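You operate a simulated robot arm through the tools that you are given. There is no shell and no other tool. Be economical: measure what you need, move in short steps, check, and stop when the job is done.

The job below is to be done with a simulated two-armed robot. You get a single attempt, and the scene is never put back.

JOB
Couple the hose end to the vacuum inlet and vacuum the dark swarf off the steel tray.
Fine: vacuum off at the end, nozzle back in the cream tray. Set down upright: brown bristle nozzle. What is to be rubbed or washed off counts as gone when no trace of it is left.

It is judged by the outcome, as a careful person would: the job done as asked, and still so three seconds after it is handed in. It fails if anything else is knocked over, pushed out of place, dropped, spilled or broken.

ROBOT AND FRAMES
Two 7-joint arms with two-finger parallel grippers on one trunk, on a base that drives. Base frame: it is fixed to the floor where the robot stands at the start and does not move with it; the origin is under the middle of the robot, x ahead of it, y to its left, z up. Lengths are in m, angles in degrees, forces in N, time in s.
The left shoulder is at the start at [0.06, 0.143, 0.926], the right one opposite. With the tool pointing down near the work surface each hand reaches from about 0.32 to 0.74 m from the robot's upright axis, wherever it stands, measured 20 degrees to its own side. Places, roughly: dark swarf [0.6, -0.3, 0.8]; red vacuum switch [0.9, 0.9, 0.6]; vacuum inlet [0.7, 0.8, 0.5]. Payload 1.57 kg a hand.
The tool frame of a hand sits at the grasp point between the pads (the TCP): z along the fingers, y along the line on which they close. The tips reach 0.03 m beyond it. Largest opening 0.11 m; finger width 0.024, thickness 0.012; the body of the gripper, 0.048 by 0.112 m, starts 0.078 m behind the TCP.
Orientation is that of the tool frame in the base frame, as a unit quaternion [x, y, z, w]. With the fingers straight down and closing along the base's y, the tool's x points along the base's -x, its y along +y and its z along -z.

CONTROLS
- The arms move only by the tool apply_moves. It takes "left_targets", "right_targets" or both (then of equal length, played together; a hand with none holds still); each is a list of rows, each a list of 6 numbers: the shift along the base's x, y, z in m, then the turn, a rotation vector about the base's x, y, z in degrees. In form: [[x, y, z, rx, ry, rz], ...]. A call has 1 to 10 rows; each row is the pose to reach, as a shift and turn from the pose commanded when the call began. "left_gripper" and "right_gripper" are, for a hand that has rows, the gripper command, from -1 (fully open) to 1 (shut), values between in proportion, set as the call begins (left out, the last holds). A row lasts 0.2 s, in which the tool goes at most 0.05 m and 8.6 degrees; a call with a longer step from one row to the next is refused whole, and so is a gripper value outside its range. Where a pose cannot be reached the arm comes as near as it can. A force on the tool above 40 N (or 10 N above the force at the start of the call, whichever is more), or a blocked arm, ends the call early, and 0.2 s more pass. Each finger travels about 0.045 m/s and halts on what it meets, pressing with about 39 N; the grip force reading is that of the motor and also rises with nothing between the fingers. The clock runs only during rows and for 0.2 s after the last one: add rows that repeat a pose to give the fingers time. It gives the time, the measured TCP pose, the force on the tool (base axes), the opening and the grip force at its end, in the units of the frame above (readings bear some noise), with the torque about the TCP (base axes, N m) and any sound that the robot's microphone picked up, and new pictures: "show" is both (left out), scene, wrist or none (wrist: the cameras of the hands that moved).
- Cameras (640 x 400 px; columns grow to the right, rows downward): "scene" is now at [0.044, 0.0042, 1.5335]; the picture's right is [0.06, -1.00, -0.00], its down [-0.78, -0.05, -0.63] and it looks along [0.62, 0.04, -0.78] (base axes); focal length 276 px, centre (320, 200). "left" rides on the left gripper at [0.07, -0.016, -0.141] in its tool frame; the picture's right is [0.23, 0.97, 0.00], its down [-0.85, 0.20, -0.48] and it looks along [-0.47, 0.11, 0.88] (tool axes); focal length 222 px, centre (320, 200). "right" rides on the right gripper at [0.07, 0.016, -0.141] in its tool frame; the picture's right is [-0.23, 0.97, 0.00], its down [-0.86, -0.20, -0.48] and it looks along [-0.47, -0.11, 0.88] (tool axes); focal length 222 px, centre (320, 200). There is no depth. A picture from a camera that has moved, and an enlarged one, comes with that camera's place and axes in the base frame and with its lens.
- move_column(by): slides the trunk up (or, below 0, down) by that many m; the arms and the scene camera ride with it, the base frame stays. It gives what a move gives, with no picture.
- roll_base(legs): drives the robot by 1 to 6 legs, each [ahead, left, turn to the left] in m, m and degrees, along the robot's own axes; the way and the turn of a leg run together, so that a leg with both is an arc; at most 1.5 m and 180 degrees a leg. The arms and the cameras ride along, it lands a little off, and it stops where it bumps. It gives what a move gives, and a new picture of the scene camera.
- pan_tilt(pan, tilt): turns the head with the scene camera to pan (to the left, within 86 degrees either way) and tilt (down, from -29 to 69), counted from straight ahead of the robot. It gives what a move gives, and a new picture of the scene camera.
- inspect(camera, box): a new picture of the part [left, top, right, bottom] of that camera's present view, enlarged. No time passes.
- sign_off(): hands the job in; it is judged then, once.

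Work in short steps. Places have to be worked out from the pictures, the camera data and where the tool is seen: move nearer, look again, correct. Check each grasp and each placing, and mend what went wrong. You have 120 turns and 260 pictures in all, those below and enlarged ones among them. Open the grippers and draw the arms clear of the work before you hand the job in, unless the task says otherwise; then end with one line.

The tools are called after "Call:" as a command line: name --argument value ..., lists and objects as JSON in quotes. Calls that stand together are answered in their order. apply_moves: Moves the arms, as the interface text tells. Its arguments: {"type":"object","properties":{"left_targets":{"type":"array","items":{"type":"array","items":{"type":"number"}}},"left_gripper":{"type":"number"},"right_targets":{"type":"array","items":{"type":"array","items":{"type":"number"}}},"right_gripper":{"type":"number"},"show":{"type":"string","enum":["both","scene","wrist","none"]}},"required":[]} The other tools are called the same way: move_column (by) slides the trunk up or down; roll_base (legs) drives the base; pan_tilt (pan, tilt) turns the head that bears the scene camera; inspect (camera, box) takes an enlarged picture of a part of a camera's view; sign_off () hands the job in.

At the start:

```text
time: 0.0
left_position: [0.4608, 0.0175, 1.0911]
left_tool_rot: [0.0, 1.0, 0.0, -0.001]
left_ft_force: [-0.3, 0.4, -0.4]
left_ft_torque: [0.01, 0.0, 0.01]
left_finger_gap: 0.1101
left_grasp_force: 0.1
right_position: [0.3976, -0.3523, 1.0629]
right_tool_rot: [0.0, 1.0, 0.0, 0.0]
right_ft_force: [0.0, -0.2, -0.2]
right_ft_torque: [0.01, 0.02, 0.01]
right_finger_gap: 0.1103
right_grasp_force: 0.0
trunk travel left (down, up): [-0.525, 0.065]
robot x, y, heading: [0.0011, 0.002, -0.0]
head pan, tilt: [3.7, 51.3]
```

scene: 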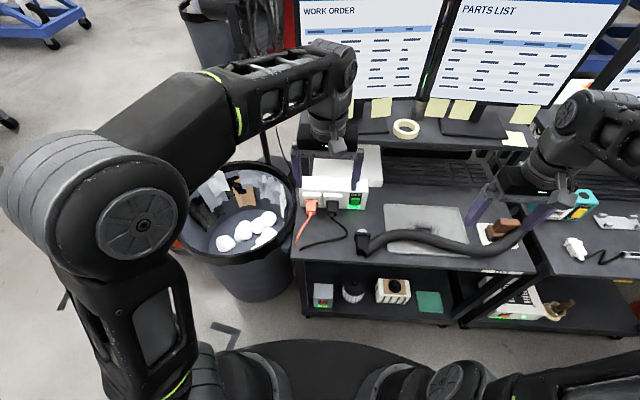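
right: 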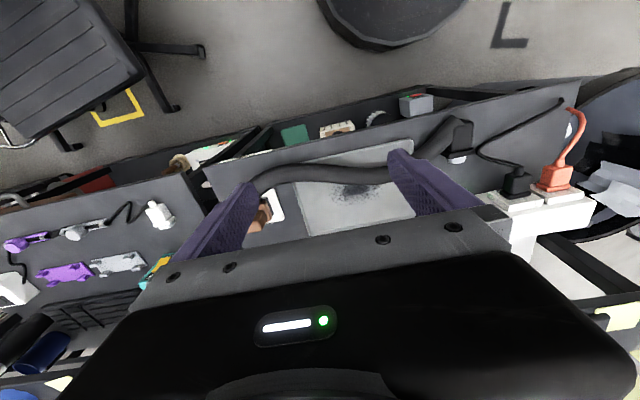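
left: 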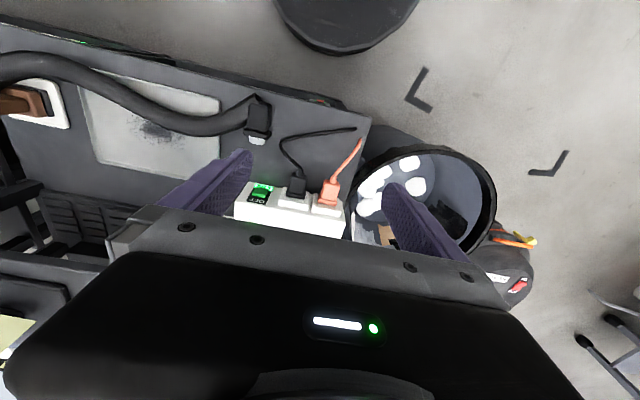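

The hose lies on the bench, with the brown nozzle in the cream tray at right and the free end at left. The vacuum stands on the floor past the bin. I look closer at the hose, and turn the head toward the vacuum.

Call:
inspect --camera "scene" --box '[280, 140, 560, 315]'

Call:
inspect --camera "left" --box '[0, 40, 400, 290]'

Call:
pan_tilt --pan 50 --tilt 40

```text
2.29 times, centred on (420, 228) of scene
camera zoom: at [0.044, 0.0042, 1.5335], right [0.06, -1.0, 0.0], down [-0.78, -0.05, -0.63], along [0.62, 0.04, -0.78], focal length 630 px, centre (91, 137)
```

zoom: 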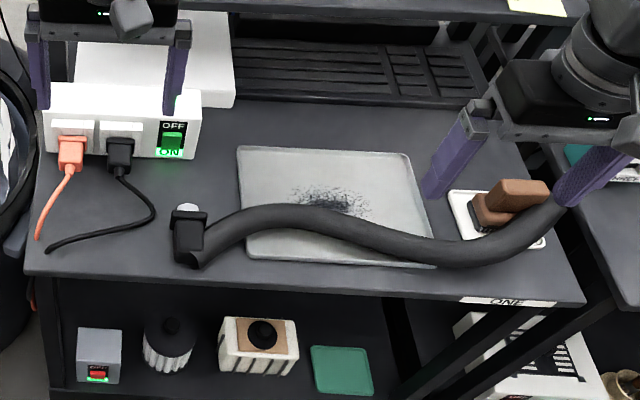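

```text
1.60 times, centred on (200, 165) of left
camera zoom: at [0.3911, 0.0005, 1.2316], right [-0.23, 0.97, 0.0], down [0.85, 0.2, 0.48], along [0.47, 0.11, -0.88], focal length 355 px, centre (512, 256)
```

zoom: 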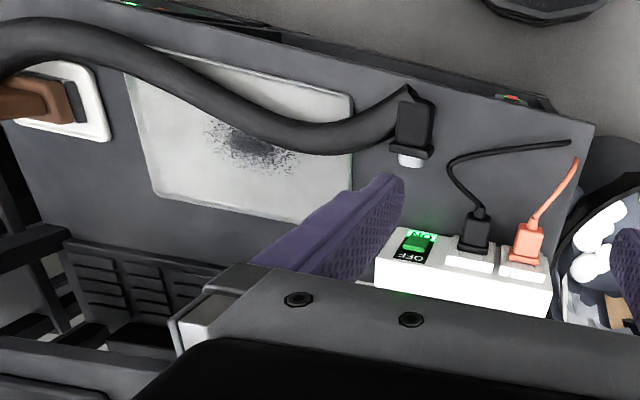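

```text
time: 1.1
left_position: [0.4618, 0.0175, 1.091]
left_tool_rot: [0.0, 1.0, 0.0, 0.0]
left_ft_force: [0.7, -0.4, 1.1]
left_ft_torque: [0.01, 0.0, -0.01]
left_finger_gap: 0.1099
left_grasp_force: 0.0
right_position: [0.3987, -0.3536, 1.0635]
right_tool_rot: [0.0, 1.0, 0.0, -0.001]
right_ft_force: [0.0, 0.7, 0.8]
right_ft_torque: [0.01, 0.03, -0.04]
right_finger_gap: 0.1099
right_grasp_force: 0.0
trunk travel left (down, up): [-0.525, 0.065]
robot x, y, heading: [-0.0011, -0.0017, 0.2]
head pan, tilt: [50.0, 40.0]
camera scene: at [0.023, 0.0644, 1.5494], right [0.77, -0.64, 0.0], down [-0.41, -0.49, -0.77], along [0.49, 0.59, -0.64], focal length 276 px, centre (320, 200)
```

scene: 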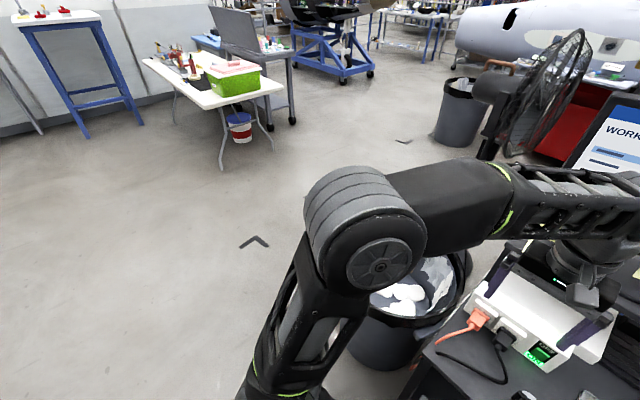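

The left arm hides the vacuum; I swing the left hand up and leftward over nothing to clear the view and look with its wrist camera too.

Call:
apply_moves --left_targets '[[0, 0.05, 0, 0, 0, 0], [0, 0.1, 0, 0, 0, 0], [0, 0.15, 0, 0, 0, 0], [0, 0.2, 0, 0, 0, 0], [0, 0.25, 0, 0, 0, 0], [0, 0.3, 0, 0, 0, 0], [0, 0.35, 0, 0, 0, 0], [0, 0.4, 0, 0, 0, 0], [0.03, 0.43, 0, 0, 0, 0]]'

```text
time: 3.1
left_position: [0.4738, 0.4306, 1.0923]
left_tool_rot: [0.001, 1.0, 0.0, 0.002]
left_ft_force: [-0.2, 0.7, 0.1]
left_ft_torque: [-0.02, -0.04, 0.01]
left_finger_gap: 0.11
left_grasp_force: 0.0
left hand out of reach, approached as far as the arm can: row 9
right_position: [0.3978, -0.3526, 1.0627]
right_tool_rot: [0.0, 1.0, 0.0, -0.001]
right_ft_force: [-0.3, 0.4, 0.7]
right_ft_torque: [-0.02, -0.04, 0.04]
right_finger_gap: 0.1102
right_grasp_force: 0.1
trunk travel left (down, up): [-0.525, 0.065]
robot x, y, heading: [0.0015, -0.0012, -0.1]
head pan, tilt: [50.0, 40.0]
camera scene: at [0.0222, 0.0651, 1.5494], right [0.77, -0.64, 0.0], down [-0.41, -0.49, -0.77], along [0.49, 0.59, -0.64], focal length 276 px, centre (320, 200)
camera left: at [0.4041, 0.4141, 1.2335], right [-0.23, 0.97, 0.0], down [0.85, 0.2, 0.48], along [0.47, 0.11, -0.88], focal length 222 px, centre (320, 200)
```

scene: 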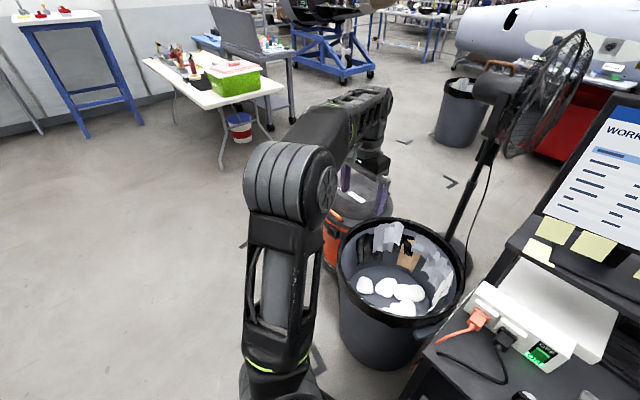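
left: 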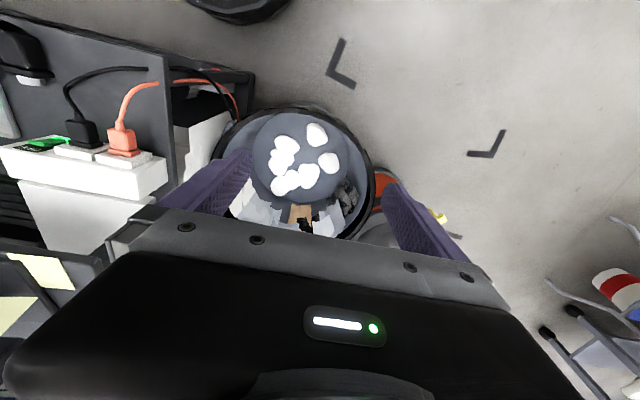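

Call:
inspect --camera "scene" --box '[220, 130, 500, 305]'

Call:
inspect --camera "left" --box '[330, 110, 490, 210]'

```text
2.29 times, centred on (360, 218) of scene
camera zoom: at [0.0222, 0.0651, 1.5494], right [0.77, -0.64, 0.0], down [-0.41, -0.49, -0.77], along [0.49, 0.59, -0.64], focal length 630 px, centre (229, 160)
```

zoom: 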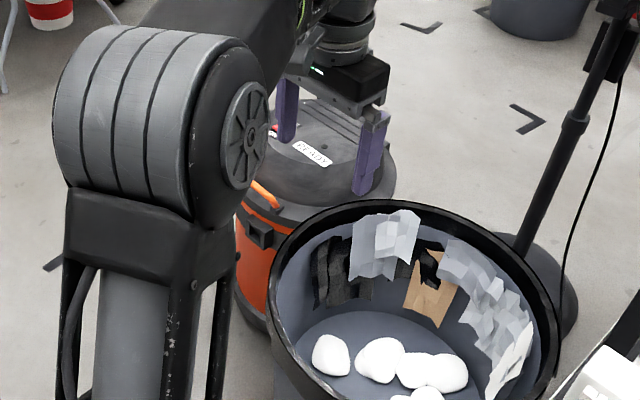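

```text
4.00 times, centred on (410, 160) of left
camera zoom: at [0.4041, 0.4141, 1.2335], right [-0.23, 0.97, 0.0], down [0.85, 0.2, 0.48], along [0.47, 0.11, -0.88], focal length 888 px, centre (-40, 360)
```

zoom: 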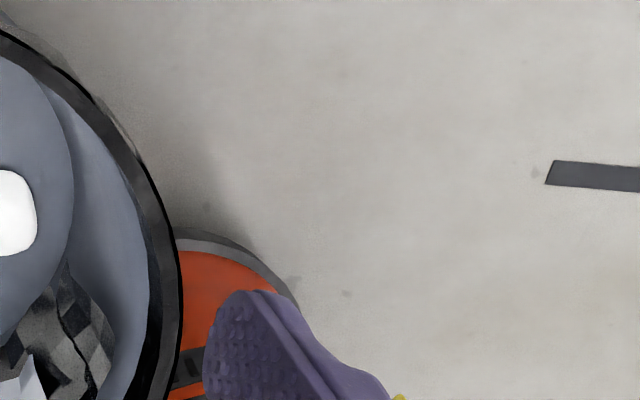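

The vacuum is an orange shop-vac behind the bin with a black port facing about toward me. I back off slightly and turn toward it to see it properly.

Call:
roll_base --legs '[[-0.25, 0, 0], [0, 0.45, 0], [0, 0, 25]]'

Call:
pan_tilt --pan 0 --tilt 45

```text
time: 8.6
left_position: [-0.0044, 1.0491, 1.0924]
left_tool_rot: [-0.22, 0.975, 0.0, 0.001]
left_ft_force: [-0.3, -0.3, 0.2]
left_ft_torque: [0.02, 0.02, -0.04]
left_finger_gap: 0.1101
left_grasp_force: 0.0
right_position: [0.262, 0.3079, 1.0638]
right_tool_rot: [-0.221, 0.975, 0.0, -0.001]
right_ft_force: [0.1, 0.3, -0.5]
right_ft_torque: [-0.02, 0.01, -0.02]
right_finger_gap: 0.1101
right_grasp_force: 0.0
trunk travel left (down, up): [-0.525, 0.065]
robot x, y, heading: [-0.2462, 0.4575, 25.7]
head pan, tilt: [50.0, 40.0]
camera scene: at [-0.2565, 0.5252, 1.5494], right [0.97, -0.25, 0.0], down [-0.16, -0.62, -0.77], along [0.19, 0.74, -0.64], focal length 276 px, centre (320, 200)
```

scene: 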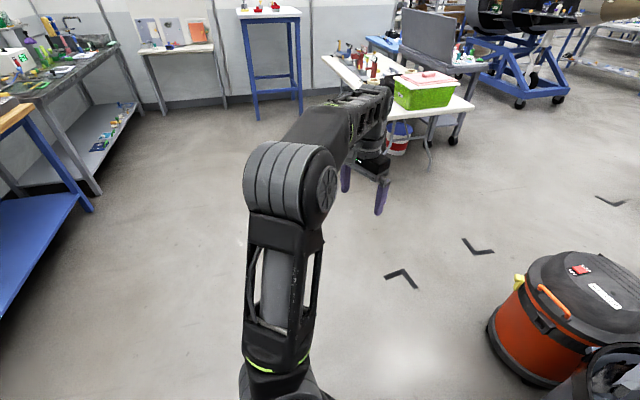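

```text
time: 9.8
left_position: [-0.005, 1.0488, 1.0927]
left_tool_rot: [-0.22, 0.975, 0.002, 0.0]
left_ft_force: [0.0, 0.0, -0.2]
left_ft_torque: [0.0, 0.03, -0.02]
left_finger_gap: 0.1101
left_grasp_force: 0.0
right_position: [0.2609, 0.3081, 1.064]
right_tool_rot: [-0.22, 0.976, 0.0, 0.0]
right_ft_force: [0.1, -0.6, -0.2]
right_ft_torque: [0.01, 0.01, 0.01]
right_finger_gap: 0.1103
right_grasp_force: 0.1
trunk travel left (down, up): [-0.525, 0.065]
robot x, y, heading: [-0.2513, 0.4561, 25.3]
head pan, tilt: [0.0, 45.0]
camera scene: at [-0.2044, 0.4776, 1.5422], right [0.43, -0.9, 0.0], down [-0.64, -0.3, -0.71], along [0.64, 0.3, -0.71], focal length 276 px, centre (320, 200)
```

scene: 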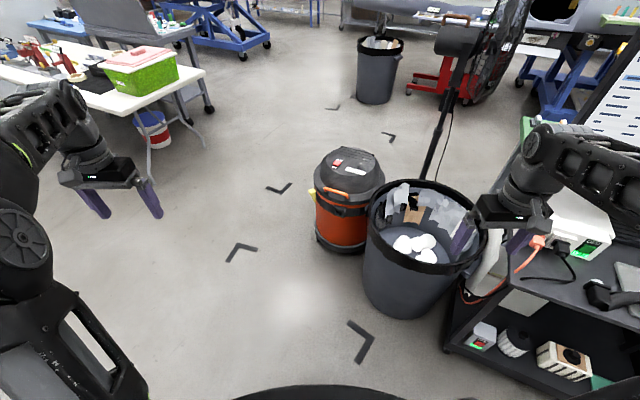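

Call:
inspect --camera "scene" --box '[270, 130, 430, 270]'

Call:
inspect --camera "scene" --box '[360, 180, 600, 330]'

```text
2.86 times, centred on (350, 200) of scene
camera zoom: at [-0.2044, 0.4776, 1.5422], right [0.43, -0.9, 0.0], down [-0.64, -0.3, -0.71], along [0.64, 0.3, -0.71], focal length 788 px, centre (234, 200)
```

zoom: 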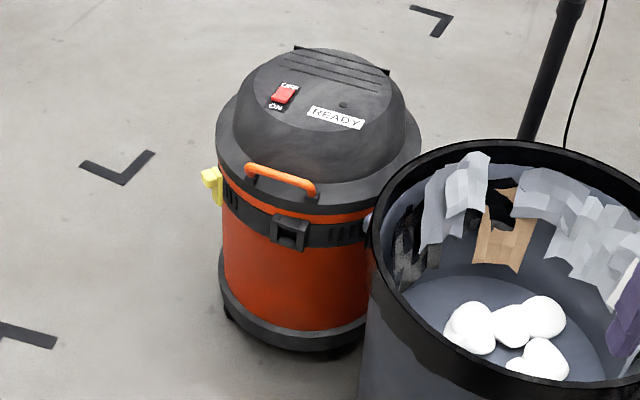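

```text
2.67 times, centred on (480, 255) of scene
camera zoom: at [-0.2044, 0.4776, 1.5422], right [0.43, -0.9, 0.0], down [-0.64, -0.3, -0.71], along [0.64, 0.3, -0.71], focal length 735 px, centre (-107, 53)
```

zoom: 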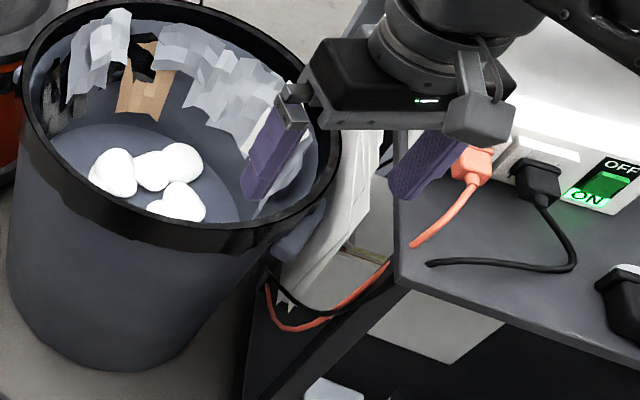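

I drive nearer to see the inlet side; the silver spot at the bin side of the vacuum could be the inlet.

Call:
roll_base --legs '[[0.44, 0.12, 0], [0, 0, -25]]'

Call:
pan_tilt --pan 0 --tilt 55

```text
time: 13.8
left_position: [0.5599, 1.1812, 1.0927]
left_tool_rot: [-0.001, 1.0, 0.001, 0.0]
left_ft_force: [-0.1, 0.6, -0.1]
left_ft_torque: [-0.03, -0.03, 0.03]
left_finger_gap: 0.1099
left_grasp_force: 0.1
right_position: [0.4849, 0.3965, 1.0633]
right_tool_rot: [-0.001, 1.0, 0.0, 0.001]
right_ft_force: [-0.1, -0.3, 0.4]
right_ft_torque: [-0.03, -0.01, 0.0]
right_finger_gap: 0.1099
right_grasp_force: 0.0
trunk travel left (down, up): [-0.525, 0.065]
robot x, y, heading: [0.089, 0.75, 0.1]
head pan, tilt: [0.0, 45.0]
camera scene: at [0.1359, 0.7487, 1.5421], right [0.0, -1.0, 0.0], down [-0.71, 0.0, -0.71], along [0.71, 0.0, -0.71], focal length 276 px, centre (320, 200)
```

scene: 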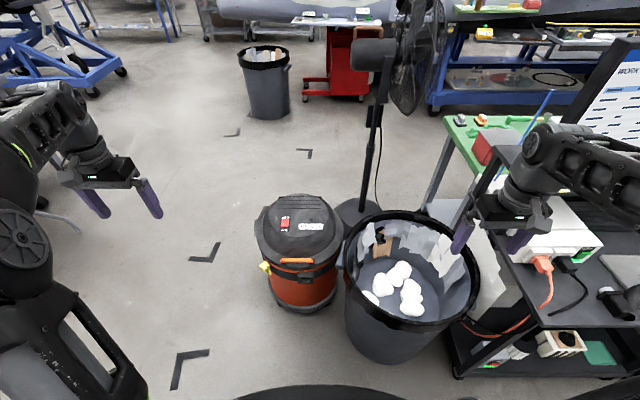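

```text
time: 14.5
left_position: [0.5592, 1.1816, 1.093]
left_tool_rot: [-0.001, 1.0, 0.001, 0.0]
left_ft_force: [-0.2, -0.6, -0.4]
left_ft_torque: [0.02, -0.07, 0.0]
left_finger_gap: 0.1101
left_grasp_force: 0.2
right_position: [0.4858, 0.3973, 1.0631]
right_tool_rot: [-0.002, 1.0, 0.0, 0.0]
right_ft_force: [-0.8, 0.5, -0.1]
right_ft_torque: [0.01, 0.02, 0.02]
right_finger_gap: 0.1101
right_grasp_force: 0.1
trunk travel left (down, up): [-0.525, 0.065]
robot x, y, heading: [0.0856, 0.7471, 0.1]
head pan, tilt: [0.0, 55.0]
camera scene: at [0.1267, 0.749, 1.5288], right [0.0, -1.0, 0.0], down [-0.82, 0.0, -0.57], along [0.57, 0.0, -0.82], focal length 276 px, centre (320, 200)
```

scene: 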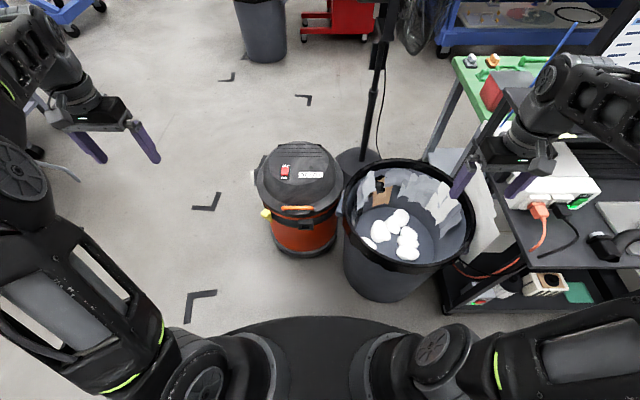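

Call:
inspect --camera "scene" --box '[240, 130, 368, 270]'

Call:
inspect --camera "left" --box '[0, 0, 640, 400]'

Call:
inspect --camera "right" --box '[0, 0, 640, 400]'

```text
2.86 times, centred on (304, 200) of scene
camera zoom: at [0.1267, 0.749, 1.5288], right [0.0, -1.0, 0.0], down [-0.82, 0.0, -0.57], along [0.57, 0.0, -0.82], focal length 788 px, centre (366, 200)
```

zoom: 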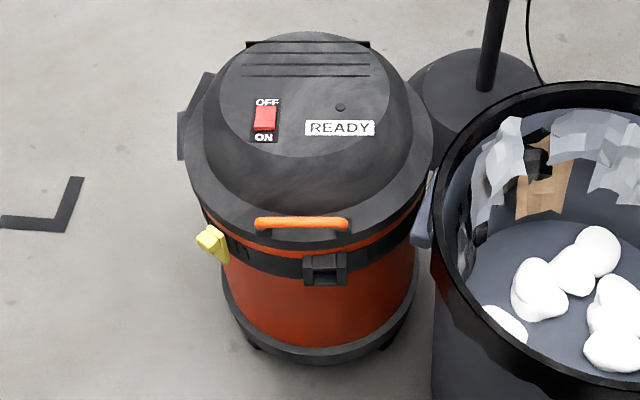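

```text
1.00 times, centred on (320, 200) of left
camera zoom: at [0.4898, 1.1639, 1.2331], right [-0.23, 0.97, 0.0], down [0.85, 0.2, 0.48], along [0.47, 0.11, -0.88], focal length 222 px, centre (320, 200)
```

zoom: 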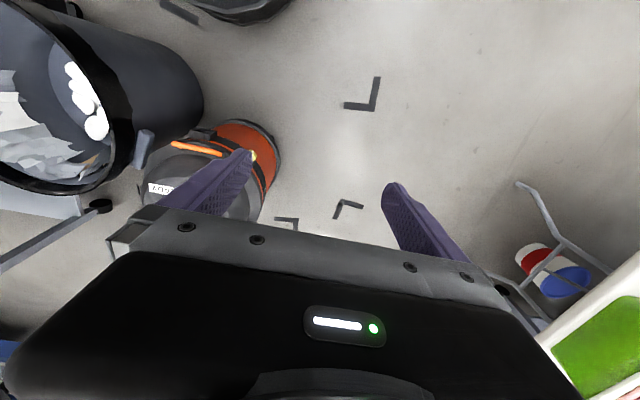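

```text
1.00 times, centred on (320, 200) of right
camera zoom: at [0.4162, 0.4133, 1.2043], right [0.22, 0.97, 0.0], down [0.86, -0.2, 0.48], along [0.47, -0.11, -0.88], focal length 222 px, centre (320, 200)
```

zoom: 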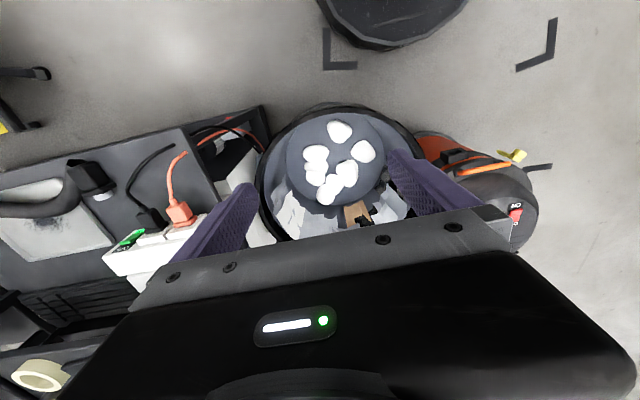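

Call:
inspect --camera "scene" --box '[275, 195, 345, 245]'

Call:
pan_tilt --pan -65 --tilt 45

```text
8.00 times, centred on (310, 220) of scene
camera zoom: at [0.1267, 0.749, 1.5288], right [0.0, -1.0, 0.0], down [-0.82, 0.0, -0.57], along [0.57, 0.0, -0.82], focal length 2206 px, centre (400, 40)
```

zoom: 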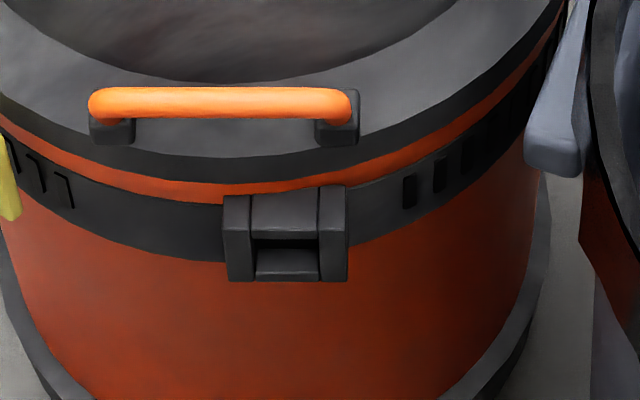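

```text
time: 15.8
left_position: [0.5597, 1.181, 1.0925]
left_tool_rot: [-0.001, 1.0, 0.001, 0.001]
left_ft_force: [0.0, 1.0, 0.5]
left_ft_torque: [0.0, 0.06, 0.02]
left_finger_gap: 0.1099
left_grasp_force: 0.0
right_position: [0.4844, 0.3974, 1.063]
right_tool_rot: [-0.001, 1.0, -0.001, -0.001]
right_ft_force: [-0.3, 0.0, 1.5]
right_ft_torque: [-0.02, 0.03, 0.02]
right_finger_gap: 0.11
right_grasp_force: 0.0
trunk travel left (down, up): [-0.525, 0.065]
robot x, y, heading: [0.0865, 0.7489, 0.3]
head pan, tilt: [-65.0, 45.0]
camera scene: at [0.0892, 0.6752, 1.5421], right [-0.91, -0.43, 0.0], down [-0.3, 0.64, -0.71], along [0.3, -0.64, -0.71], focal length 276 px, centre (320, 200)
```

scene: 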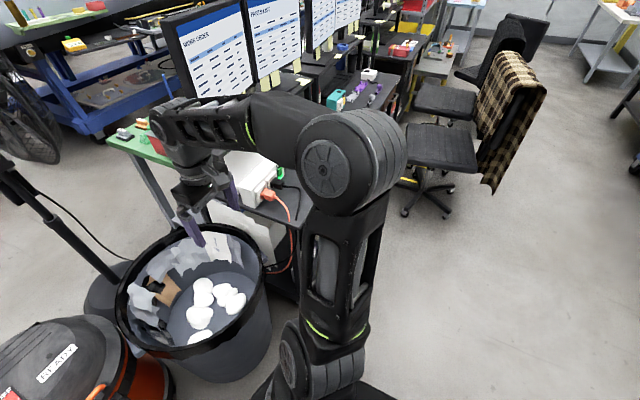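

The dark-framed opening under the handle (≈[0.72, 0.81, 0.5], facing me) is the inlet. Now I go back to the bench, to look carefully at the hose, its end and nozzle from an unobstructed view.

Call:
roll_base --legs '[[-0.25, 0, 0], [0, -1.05, 0]]'

Call:
pan_tilt --pan 0 --tilt 45

```text
time: 22.7
left_position: [0.3049, 0.1173, 1.0914]
left_tool_rot: [0.004, 1.0, 0.001, 0.0]
left_ft_force: [-0.5, 0.8, 0.8]
left_ft_torque: [0.0, 0.01, 0.03]
left_finger_gap: 0.1099
left_grasp_force: 0.0
right_position: [0.2235, -0.6651, 1.0632]
right_tool_rot: [0.004, 1.0, -0.001, 0.0]
right_ft_force: [0.3, -0.1, 0.9]
right_ft_torque: [0.04, -0.01, 0.0]
right_finger_gap: 0.1102
right_grasp_force: 0.1
trunk travel left (down, up): [-0.525, 0.065]
robot x, y, heading: [-0.1703, -0.309, -0.5]
head pan, tilt: [-65.0, 45.0]
camera scene: at [-0.1706, -0.3843, 1.5421], right [-0.91, -0.42, 0.0], down [-0.29, 0.64, -0.71], along [0.29, -0.64, -0.71], focal length 276 px, centre (320, 200)
```

scene: 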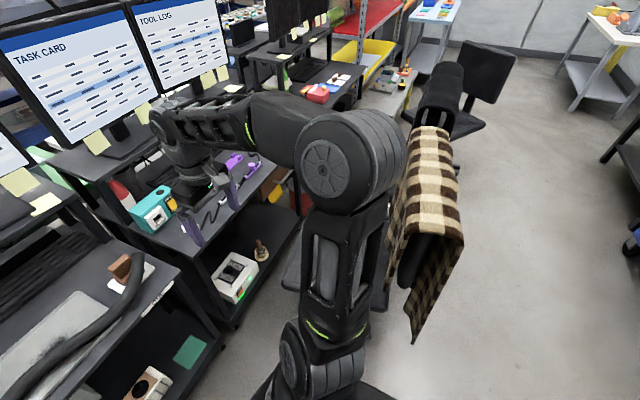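

```text
time: 24.1
left_position: [0.3047, 0.1171, 1.092]
left_tool_rot: [0.004, 1.0, 0.001, 0.001]
left_ft_force: [0.6, 0.0, -0.2]
left_ft_torque: [0.02, 0.02, 0.0]
left_finger_gap: 0.1101
left_grasp_force: 0.0
right_position: [0.2221, -0.6665, 1.0633]
right_tool_rot: [0.004, 1.0, 0.0, 0.0]
right_ft_force: [-0.3, -0.6, 0.4]
right_ft_torque: [0.01, -0.02, 0.04]
right_finger_gap: 0.11
right_grasp_force: 0.0
trunk travel left (down, up): [-0.525, 0.065]
robot x, y, heading: [-0.1736, -0.3107, -0.5]
head pan, tilt: [0.0, 45.0]
camera scene: at [-0.1231, -0.3106, 1.5421], right [-0.01, -1.0, 0.0], down [-0.71, 0.01, -0.71], along [0.71, -0.01, -0.71], focal length 276 px, centre (320, 200)
```

scene: 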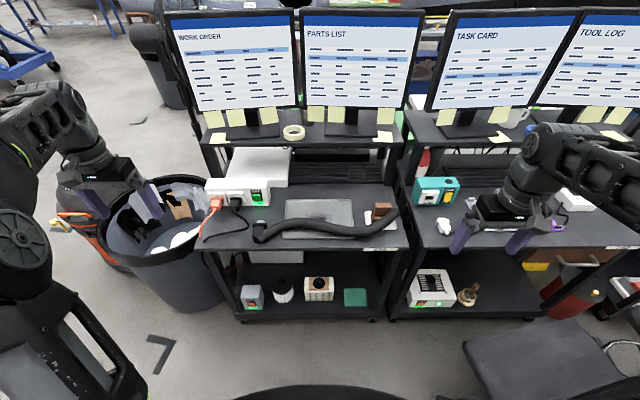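

Call:
inspect --camera "scene" --box '[235, 175, 415, 310]'

Call:
inspect --camera "scene" --box '[350, 190, 430, 250]'

Call:
inspect --camera "scene" --box '[230, 190, 310, 250]'

```text
2.96 times, centred on (325, 242) of scene
camera zoom: at [-0.1231, -0.3106, 1.5421], right [-0.01, -1.0, 0.0], down [-0.71, 0.01, -0.71], along [0.71, -0.01, -0.71], focal length 817 px, centre (305, 74)
```

zoom: 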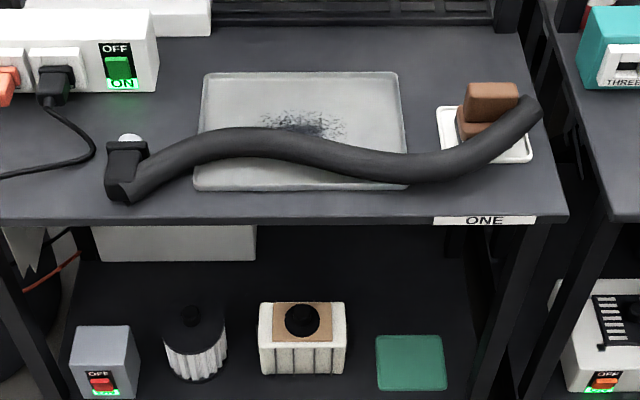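

```text
6.67 times, centred on (390, 220) of scene
camera zoom: at [-0.1231, -0.3106, 1.5421], right [-0.01, -1.0, 0.0], down [-0.71, 0.01, -0.71], along [0.71, -0.01, -0.71], focal length 1838 px, centre (-147, 67)
```

zoom: 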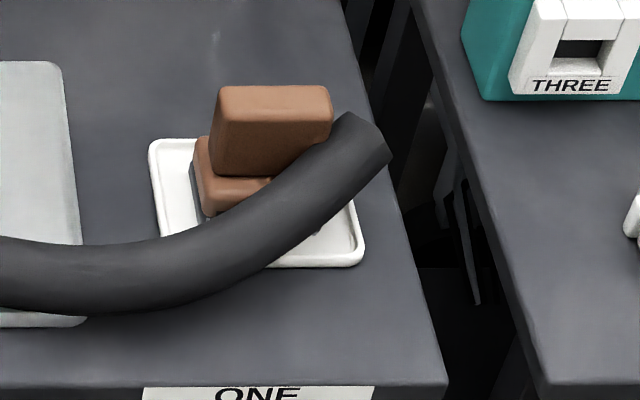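

```text
6.67 times, centred on (270, 220) of scene
camera zoom: at [-0.1231, -0.3106, 1.5421], right [-0.01, -1.0, 0.0], down [-0.71, 0.01, -0.71], along [0.71, -0.01, -0.71], focal length 1838 px, centre (653, 67)
```

zoom: 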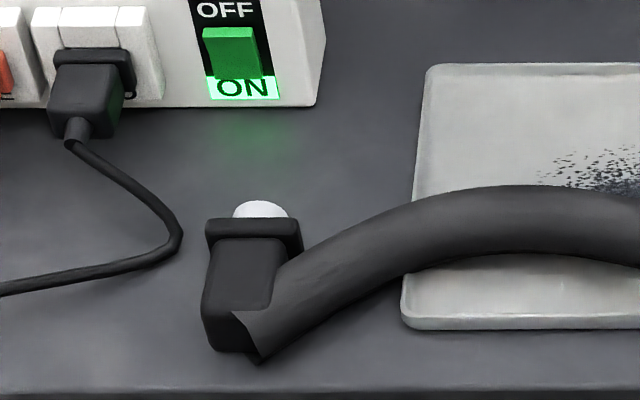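

The plug at the hose end lies at about (0.49, -0.107), pointing +x, the same direction the inlet needs. I drive forward a bit and bring the left hand above it for a close look.

Call:
roll_base --legs '[[0.14, 0, 0.5]]'

Call:
apply_moves --left_targets '[[0, -0.05, 0, 0, 0, 0], [0, -0.1, -0.02, 0, 0, 0], [-0.01, -0.15, -0.05, 0, 0, 0], [-0.02, -0.2, -0.08, 0, 0, 0], [-0.02, -0.22, -0.1, 0, 0, 0]]'

```text
time: 25.4
left_position: [0.4444, 0.1207, 1.0927]
left_tool_rot: [-0.001, 1.0, 0.001, 0.001]
left_ft_force: [0.7, 0.3, 0.6]
left_ft_torque: [-0.01, 0.03, 0.03]
left_finger_gap: 0.1102
left_grasp_force: 0.1
right_position: [0.3685, -0.6621, 1.0626]
right_tool_rot: [-0.001, 1.0, 0.001, -0.002]
right_ft_force: [0.7, 0.6, 0.3]
right_ft_torque: [0.03, 0.05, -0.02]
right_finger_gap: 0.1099
right_grasp_force: 0.1
trunk travel left (down, up): [-0.525, 0.065]
robot x, y, heading: [-0.0338, -0.3101, 0.0]
head pan, tilt: [0.0, 45.0]
camera scene: at [0.0198, -0.3104, 1.5421], right [0.0, -1.0, 0.0], down [-0.71, 0.0, -0.71], along [0.71, 0.0, -0.71], focal length 276 px, centre (320, 200)
```

scene: 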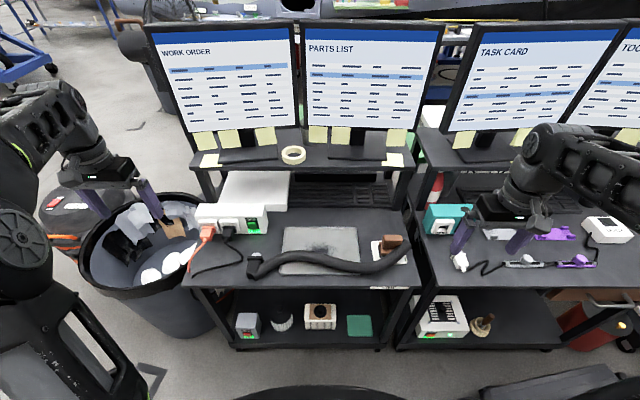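

```text
refused: row 2 steps farther than a row can; nothing moved
```

Call:
apply_moves --left_targets '[[0, -0.04, 0, 0, 0, 0], [-0.01, -0.08, -0.02, 0, 0, 0], [-0.02, -0.12, -0.04, 0, 0, 0], [-0.03, -0.16, -0.06, 0, 0, 0], [-0.04, -0.2, -0.08, 0, 0, 0], [-0.04, -0.22, -0.11, 0, 0, 0], [-0.04, -0.22, -0.15, 0, 0, 0]]'

```text
time: 27.0
left_position: [0.4034, -0.0982, 0.9432]
left_tool_rot: [-0.001, 1.0, 0.0, 0.001]
left_ft_force: [-0.4, 0.2, -0.1]
left_ft_torque: [0.05, 0.02, -0.01]
left_finger_gap: 0.11
left_grasp_force: 0.1
right_position: [0.3672, -0.6623, 1.0626]
right_tool_rot: [-0.001, 1.0, 0.0, 0.0]
right_ft_force: [0.4, 0.0, -0.9]
right_ft_torque: [-0.01, -0.01, -0.04]
right_finger_gap: 0.1101
right_grasp_force: 0.0
trunk travel left (down, up): [-0.525, 0.065]
robot x, y, heading: [-0.0286, -0.3088, 0.1]
head pan, tilt: [0.0, 45.0]
camera scene: at [0.0186, -0.3103, 1.5422], right [0.0, -1.0, 0.0], down [-0.71, 0.0, -0.71], along [0.71, 0.0, -0.71], focal length 276 px, centre (320, 200)
camera left: at [0.3338, -0.1155, 1.0839], right [-0.23, 0.97, 0.0], down [0.85, 0.2, 0.48], along [0.47, 0.11, -0.88], focal length 222 px, centre (320, 200)
```

scene: 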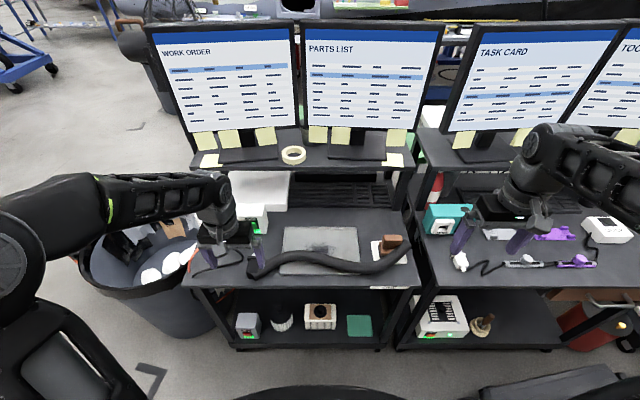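
left: 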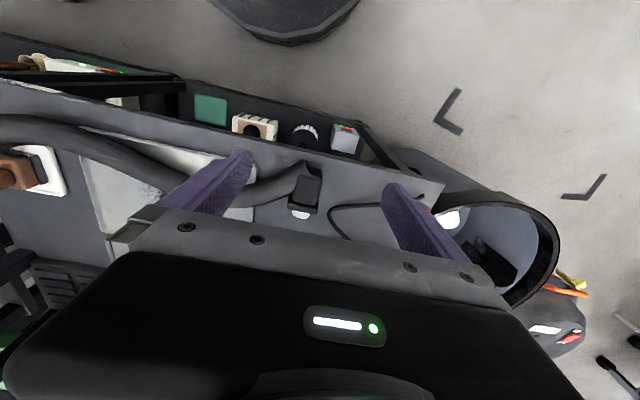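

Call:
inspect --camera "left" --box '[240, 140, 360, 225]'

```text
4.71 times, centred on (300, 182) of left
camera zoom: at [0.3338, -0.1155, 1.0839], right [-0.23, 0.97, 0.0], down [0.85, 0.2, 0.48], along [0.47, 0.11, -0.88], focal length 1045 px, centre (414, 282)
```

zoom: 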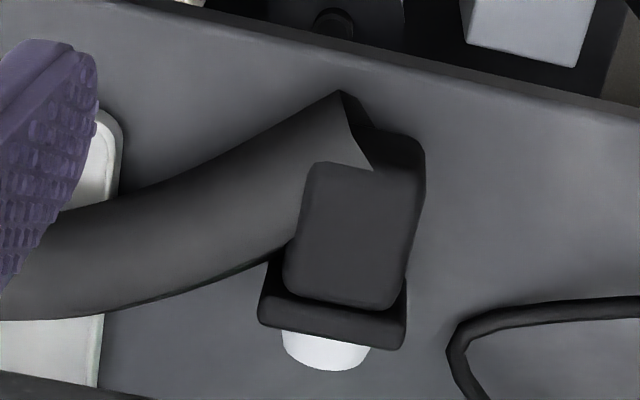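

The plug body is roughly 0.035 wide at y≈-0.101, x 0.465–0.505, with a flange in front. I'll grip it with the hand pitched back 30° (clearance for the vacuum handle later). First the pre-pose above it, with partly closed fingers.

Call:
apply_moves --left_gripper -0.15 --left_targets '[[0.01, 0, 0, 0, -8, 0], [0.02, -0.001, 0, 0, -16, 0], [0.03, -0.002, -0.01, 0, -24, 0], [0.05, -0.003, -0.03, 0, -30, 0], [0.067, -0.003, -0.06, 0, -30, 0], [0.067, -0.003, -0.085, 0, -30, 0], [0.067, -0.003, -0.085, 0, -30, 0]]'

Call:
inspect --camera "left" --box '[160, 60, 480, 260]'

Call:
inspect --camera "scene" --box '[180, 190, 300, 280]'

```text
time: 28.6
left_position: [0.4707, -0.1005, 0.8579]
left_tool_rot: [-0.001, 0.966, 0.0, 0.26]
left_ft_force: [0.1, -0.3, 0.1]
left_ft_torque: [0.01, 0.01, -0.02]
left_finger_gap: 0.0633
left_grasp_force: 0.0
right_position: [0.366, -0.6626, 1.0623]
right_tool_rot: [-0.002, 1.0, 0.0, 0.0]
right_ft_force: [0.0, 0.0, 0.0]
right_ft_torque: [-0.04, 0.01, -0.03]
right_finger_gap: 0.11
right_grasp_force: 0.0
trunk travel left (down, up): [-0.525, 0.065]
robot x, y, heading: [-0.0337, -0.3105, -0.2]
head pan, tilt: [0.0, 45.0]
camera scene: at [0.0178, -0.3109, 1.5422], right [0.0, -1.0, 0.0], down [-0.71, 0.0, -0.71], along [0.71, 0.0, -0.71], focal length 276 px, centre (320, 200)
camera left: at [0.339, -0.1182, 0.9438], right [-0.2, 0.97, -0.11], down [0.5, 0.2, 0.84], along [0.84, 0.11, -0.53], focal length 222 px, centre (320, 200)
```

scene: 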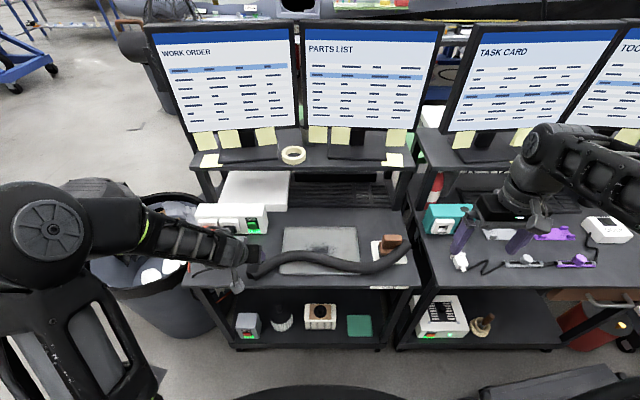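
left: 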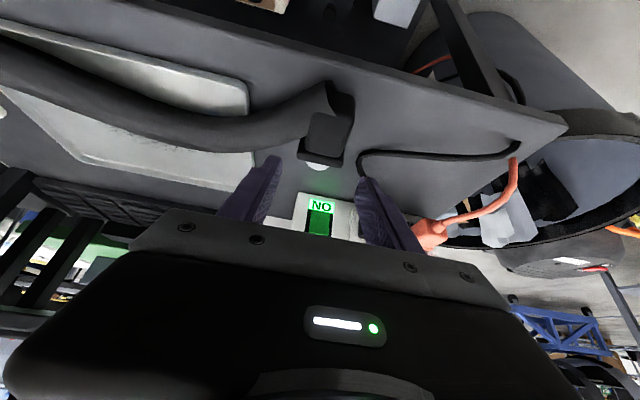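

```text
2.00 times, centred on (320, 160) of left
camera zoom: at [0.339, -0.1182, 0.9438], right [-0.2, 0.97, -0.11], down [0.5, 0.2, 0.84], along [0.84, 0.11, -0.53], focal length 444 px, centre (320, 280)
```

zoom: 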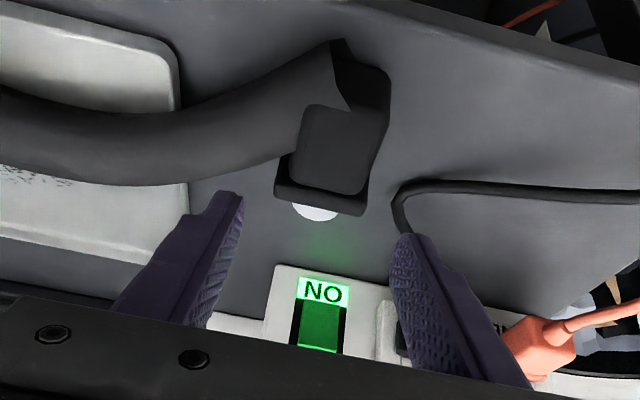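

```text
4.44 times, centred on (240, 235) of scene
camera zoom: at [0.0178, -0.3109, 1.5422], right [0.0, -1.0, 0.0], down [-0.71, 0.0, -0.71], along [0.71, 0.0, -0.71], focal length 1226 px, centre (676, 44)
```

zoom: 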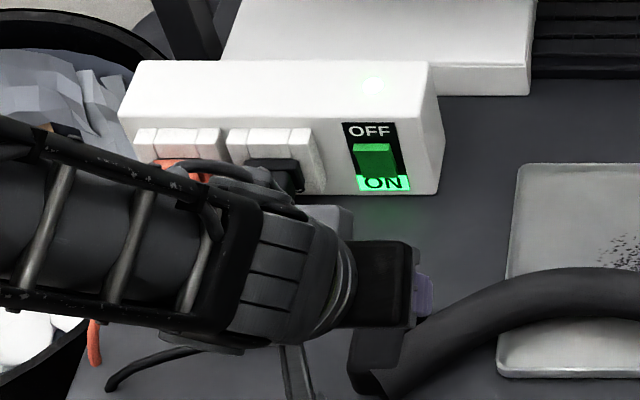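

Aligned in y. I descend in small steps watching the force, since the hose touches the right side of the plug.

Call:
apply_moves --left_targets '[[0.004, 0, -0.02, 0, 0, 0], [0.008, 0, -0.04, 0, 0, 0], [0.012, 0, -0.055, 0, 0, 0], [0.014, 0, -0.068, 0, 0, 0], [0.014, 0, -0.072, 0, 0, 0]]' --show "wrist"

Call:
inspect --camera "left" --box '[160, 60, 480, 260]'

```text
time: 29.8
left_position: [0.4842, -0.0995, 0.7861]
left_tool_rot: [-0.001, 0.966, 0.001, 0.259]
left_ft_force: [-0.9, -0.4, -0.4]
left_ft_torque: [0.0, -0.01, 0.01]
left_finger_gap: 0.0634
left_grasp_force: 0.1
right_position: [0.3678, -0.6618, 1.0626]
right_tool_rot: [-0.001, 1.0, 0.0, 0.001]
right_ft_force: [0.1, 1.0, 0.0]
right_ft_torque: [-0.01, 0.01, 0.0]
right_finger_gap: 0.1101
right_grasp_force: 0.1
trunk travel left (down, up): [-0.525, 0.065]
robot x, y, heading: [-0.032, -0.3101, 0.2]
head pan, tilt: [0.0, 45.0]
camera left: at [0.3525, -0.1179, 0.8723], right [-0.2, 0.97, -0.11], down [0.5, 0.2, 0.84], along [0.84, 0.11, -0.53], focal length 222 px, centre (320, 200)
```

left: 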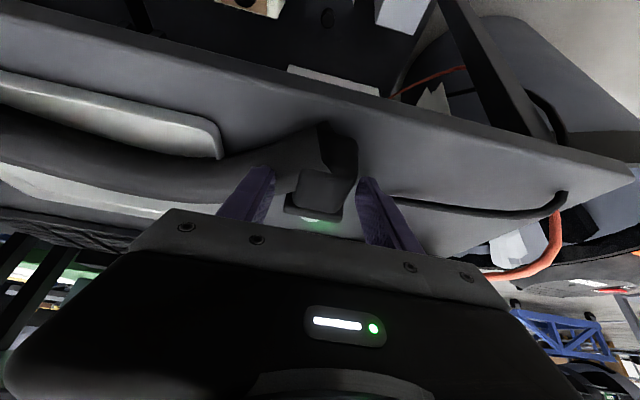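

```text
2.00 times, centred on (320, 160) of left
camera zoom: at [0.3525, -0.1179, 0.8723], right [-0.2, 0.97, -0.11], down [0.5, 0.2, 0.84], along [0.84, 0.11, -0.53], focal length 444 px, centre (320, 280)
```

zoom: 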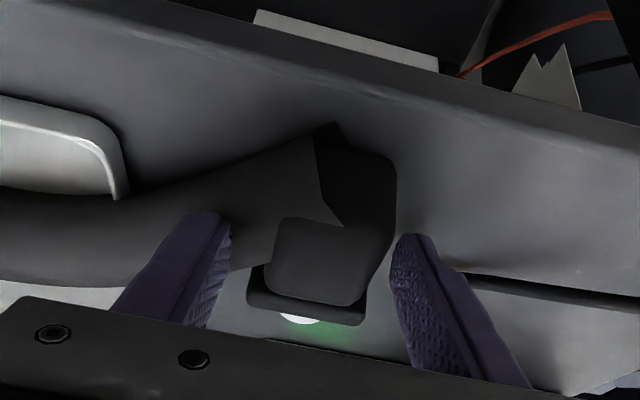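

No contact with the hose. I close the fingers on the plug.

Call:
apply_moves --left_gripper 1 --left_targets '[[0, 0, 0, 0, 0, 0], [0, 0, 0, 0, 0, 0], [0, 0, 0, 0, 0, 0], [0, 0, 0, 0, 0, 0], [0, 0, 0, 0, 0, 0]]' --show "none"

Call:
inspect --camera "left" --box '[160, 60, 480, 260]'

```text
time: 31.0
left_position: [0.4841, -0.1021, 0.7864]
left_tool_rot: [-0.001, 0.966, 0.0, 0.26]
left_ft_force: [0.9, 0.8, 0.1]
left_ft_torque: [-0.01, -0.04, -0.03]
left_finger_gap: 0.0488
left_grasp_force: 39.4
right_position: [0.3671, -0.6618, 1.0636]
right_tool_rot: [-0.001, 1.0, 0.0, 0.001]
right_ft_force: [-0.7, 0.5, 0.2]
right_ft_torque: [-0.01, 0.03, 0.01]
right_finger_gap: 0.11
right_grasp_force: 0.0
trunk travel left (down, up): [-0.525, 0.065]
robot x, y, heading: [-0.0301, -0.3126, 0.1]
head pan, tilt: [0.0, 45.0]
```

```text
2.00 times, centred on (320, 160) of left
camera zoom: at [0.3523, -0.1179, 0.8724], right [-0.2, 0.97, -0.11], down [0.5, 0.2, 0.84], along [0.84, 0.11, -0.53], focal length 444 px, centre (320, 280)
```

zoom: 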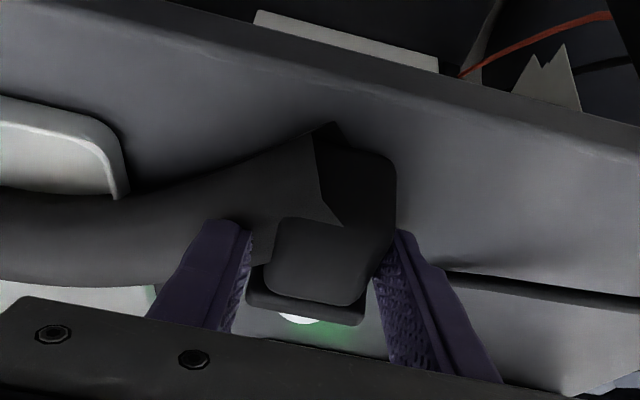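

Gripped at 0.049 wide. I lift gently and shift left to see how the hose behaves.

Call:
apply_moves --left_targets '[[0, 0, 0.03, 0, 0, 0], [0, 0, 0.06, 0, 0, 0], [0, 0, 0.09, 0, 0, 0], [-0.02, 0.03, 0.1, 0, 0, 0], [-0.04, 0.06, 0.11, 0, 0, 0], [-0.06, 0.09, 0.12, 0, 0, 0]]'

Call:
inspect --camera "scene" --box '[180, 180, 440, 340]'

```text
time: 32.4
left_position: [0.4244, -0.0114, 0.9042]
left_tool_rot: [-0.002, 0.965, 0.0, 0.261]
left_ft_force: [-0.7, 0.5, -1.0]
left_ft_torque: [0.03, -0.01, 0.0]
left_finger_gap: 0.0489
left_grasp_force: 39.6
right_position: [0.3672, -0.6632, 1.0642]
right_tool_rot: [0.0, 1.0, 0.0, -0.001]
right_ft_force: [0.0, -0.4, -0.6]
right_ft_torque: [0.0, 0.02, 0.0]
right_finger_gap: 0.11
right_grasp_force: 0.1
trunk travel left (down, up): [-0.525, 0.065]
robot x, y, heading: [-0.0294, -0.3104, 0.2]
head pan, tilt: [0.0, 45.0]
camera scene: at [0.0173, -0.3101, 1.5422], right [0.0, -1.0, 0.0], down [-0.71, 0.0, -0.71], along [0.71, 0.0, -0.71], focal length 276 px, centre (320, 200)
camera left: at [0.2921, -0.0273, 0.9902], right [-0.2, 0.97, -0.12], down [0.5, 0.2, 0.84], along [0.84, 0.11, -0.52], focal length 222 px, centre (320, 200)
```

scene: 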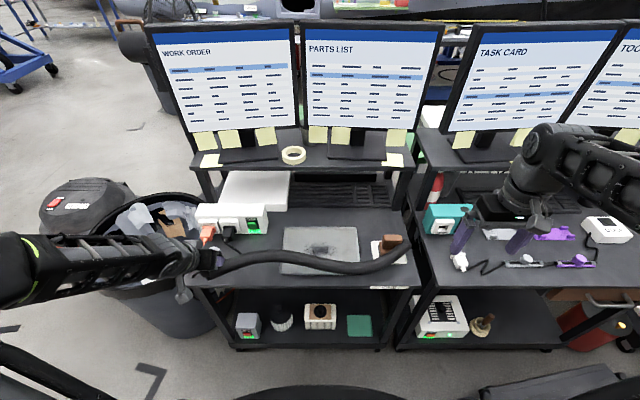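
left: 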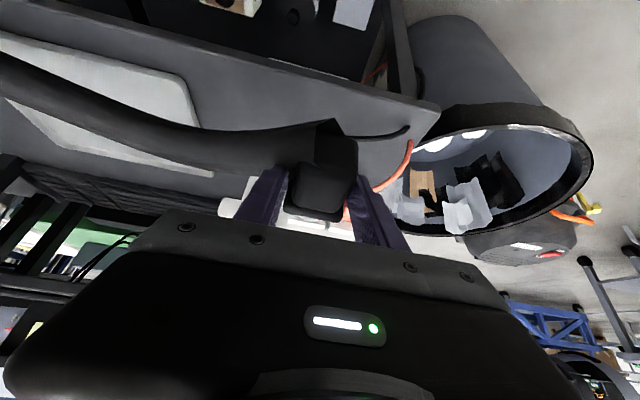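

```text
2.46 times, centred on (310, 260) of scene
camera zoom: at [0.0173, -0.3101, 1.5422], right [0.0, -1.0, 0.0], down [-0.71, 0.0, -0.71], along [0.71, 0.0, -0.71], focal length 679 px, centre (345, 52)
```

zoom: 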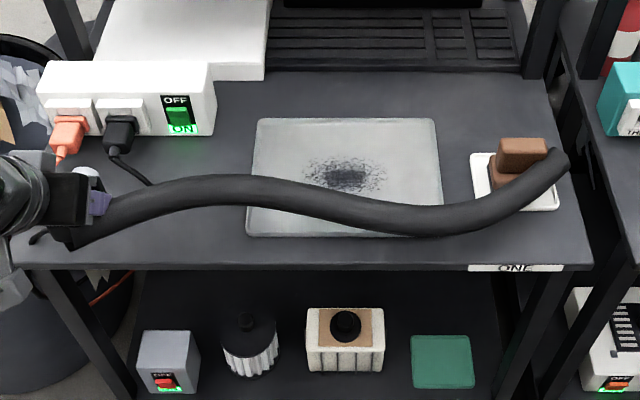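

The hose simply stretches and the nozzle stays put. Now raise the right hand out of the way and drive the plug over to the vacuum.

Call:
apply_moves --right_targets '[[-0.03, 0, 0.03, 0, 0, 0], [-0.06, 0.02, 0.06, 0, 0, 0], [-0.08, 0.04, 0.09, 0, 0, 0], [-0.1, 0.06, 0.12, 0, 0, 0]]' --show "none"

Call:
roll_base --legs '[[-0.2, 0, 0], [0, 0.95, 0], [0.2, 0, 0]]'

Call:
pan_tilt --pan 15 --tilt 55

```text
time: 33.4
left_position: [0.4234, -0.0104, 0.9029]
left_tool_rot: [-0.001, 0.966, 0.0, 0.26]
left_ft_force: [0.2, -0.7, -0.3]
left_ft_torque: [0.0, -0.02, -0.01]
left_finger_gap: 0.049
left_grasp_force: 38.8
right_position: [0.3076, -0.6386, 1.1216]
right_tool_rot: [0.0, 1.0, 0.0, 0.0]
right_ft_force: [-0.4, -0.1, 0.1]
right_ft_torque: [-0.01, 0.05, -0.02]
right_finger_gap: 0.1102
right_grasp_force: 0.0
right hand out of reach, approached as far as the arm can: row 3, 4
trunk travel left (down, up): [-0.525, 0.065]
robot x, y, heading: [-0.0274, -0.3083, 0.6]
head pan, tilt: [0.0, 45.0]
```

```text
time: 40.8
left_position: [0.4178, 0.9454, 0.9026]
left_tool_rot: [-0.001, 0.966, 0.0, 0.26]
left_ft_force: [0.2, 0.3, -1.0]
left_ft_torque: [0.04, -0.02, 0.02]
left_finger_gap: 0.0485
left_grasp_force: 38.8
right_position: [0.3016, 0.3178, 1.1195]
right_tool_rot: [-0.001, 1.0, 0.0, -0.001]
right_ft_force: [-0.2, -0.2, -0.5]
right_ft_torque: [0.0, 0.06, 0.01]
right_finger_gap: 0.1101
right_grasp_force: 0.0
trunk travel left (down, up): [-0.525, 0.065]
robot x, y, heading: [-0.0389, 0.6465, -0.1]
head pan, tilt: [0.0, 45.0]
camera scene: at [0.012, 0.6468, 1.5421], right [0.0, -1.0, 0.0], down [-0.71, 0.0, -0.71], along [0.71, 0.0, -0.71], focal length 276 px, centre (320, 200)
```

scene: 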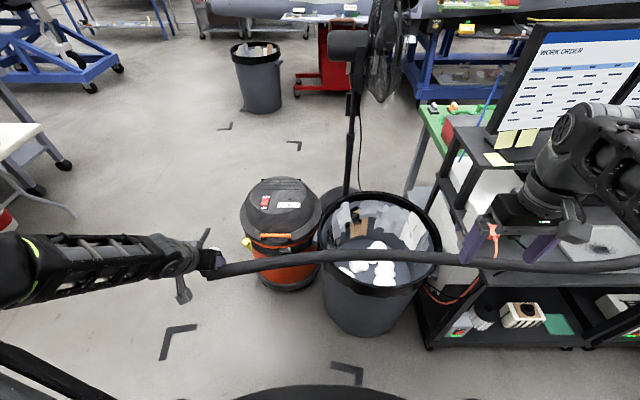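

```text
time: 41.6
left_position: [0.4168, 0.9464, 0.9034]
left_tool_rot: [-0.001, 0.966, 0.0, 0.26]
left_ft_force: [0.4, -0.4, -0.3]
left_ft_torque: [0.01, -0.04, 0.02]
left_finger_gap: 0.049
left_grasp_force: 39.4
right_position: [0.2999, 0.3173, 1.1204]
right_tool_rot: [-0.001, 1.0, 0.001, 0.0]
right_ft_force: [-1.3, 0.7, 0.1]
right_ft_torque: [0.01, 0.02, -0.01]
right_finger_gap: 0.1103
right_grasp_force: 0.0
trunk travel left (down, up): [-0.525, 0.065]
robot x, y, heading: [-0.0374, 0.6464, 0.2]
head pan, tilt: [15.0, 55.0]
camera scene: at [-0.0011, 0.6654, 1.5288], right [0.26, -0.97, 0.0], down [-0.79, -0.21, -0.57], along [0.55, 0.15, -0.82], focal length 276 px, centre (320, 200)
```

scene: 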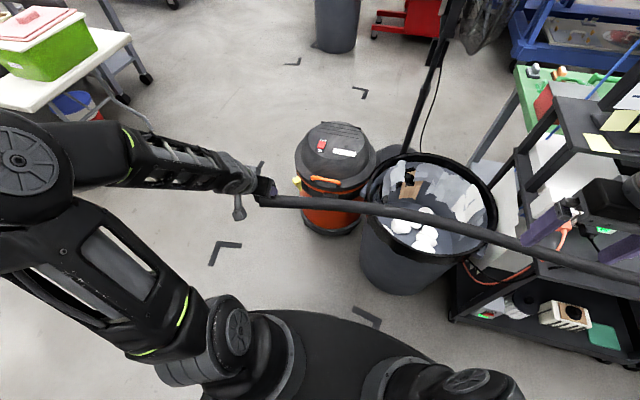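

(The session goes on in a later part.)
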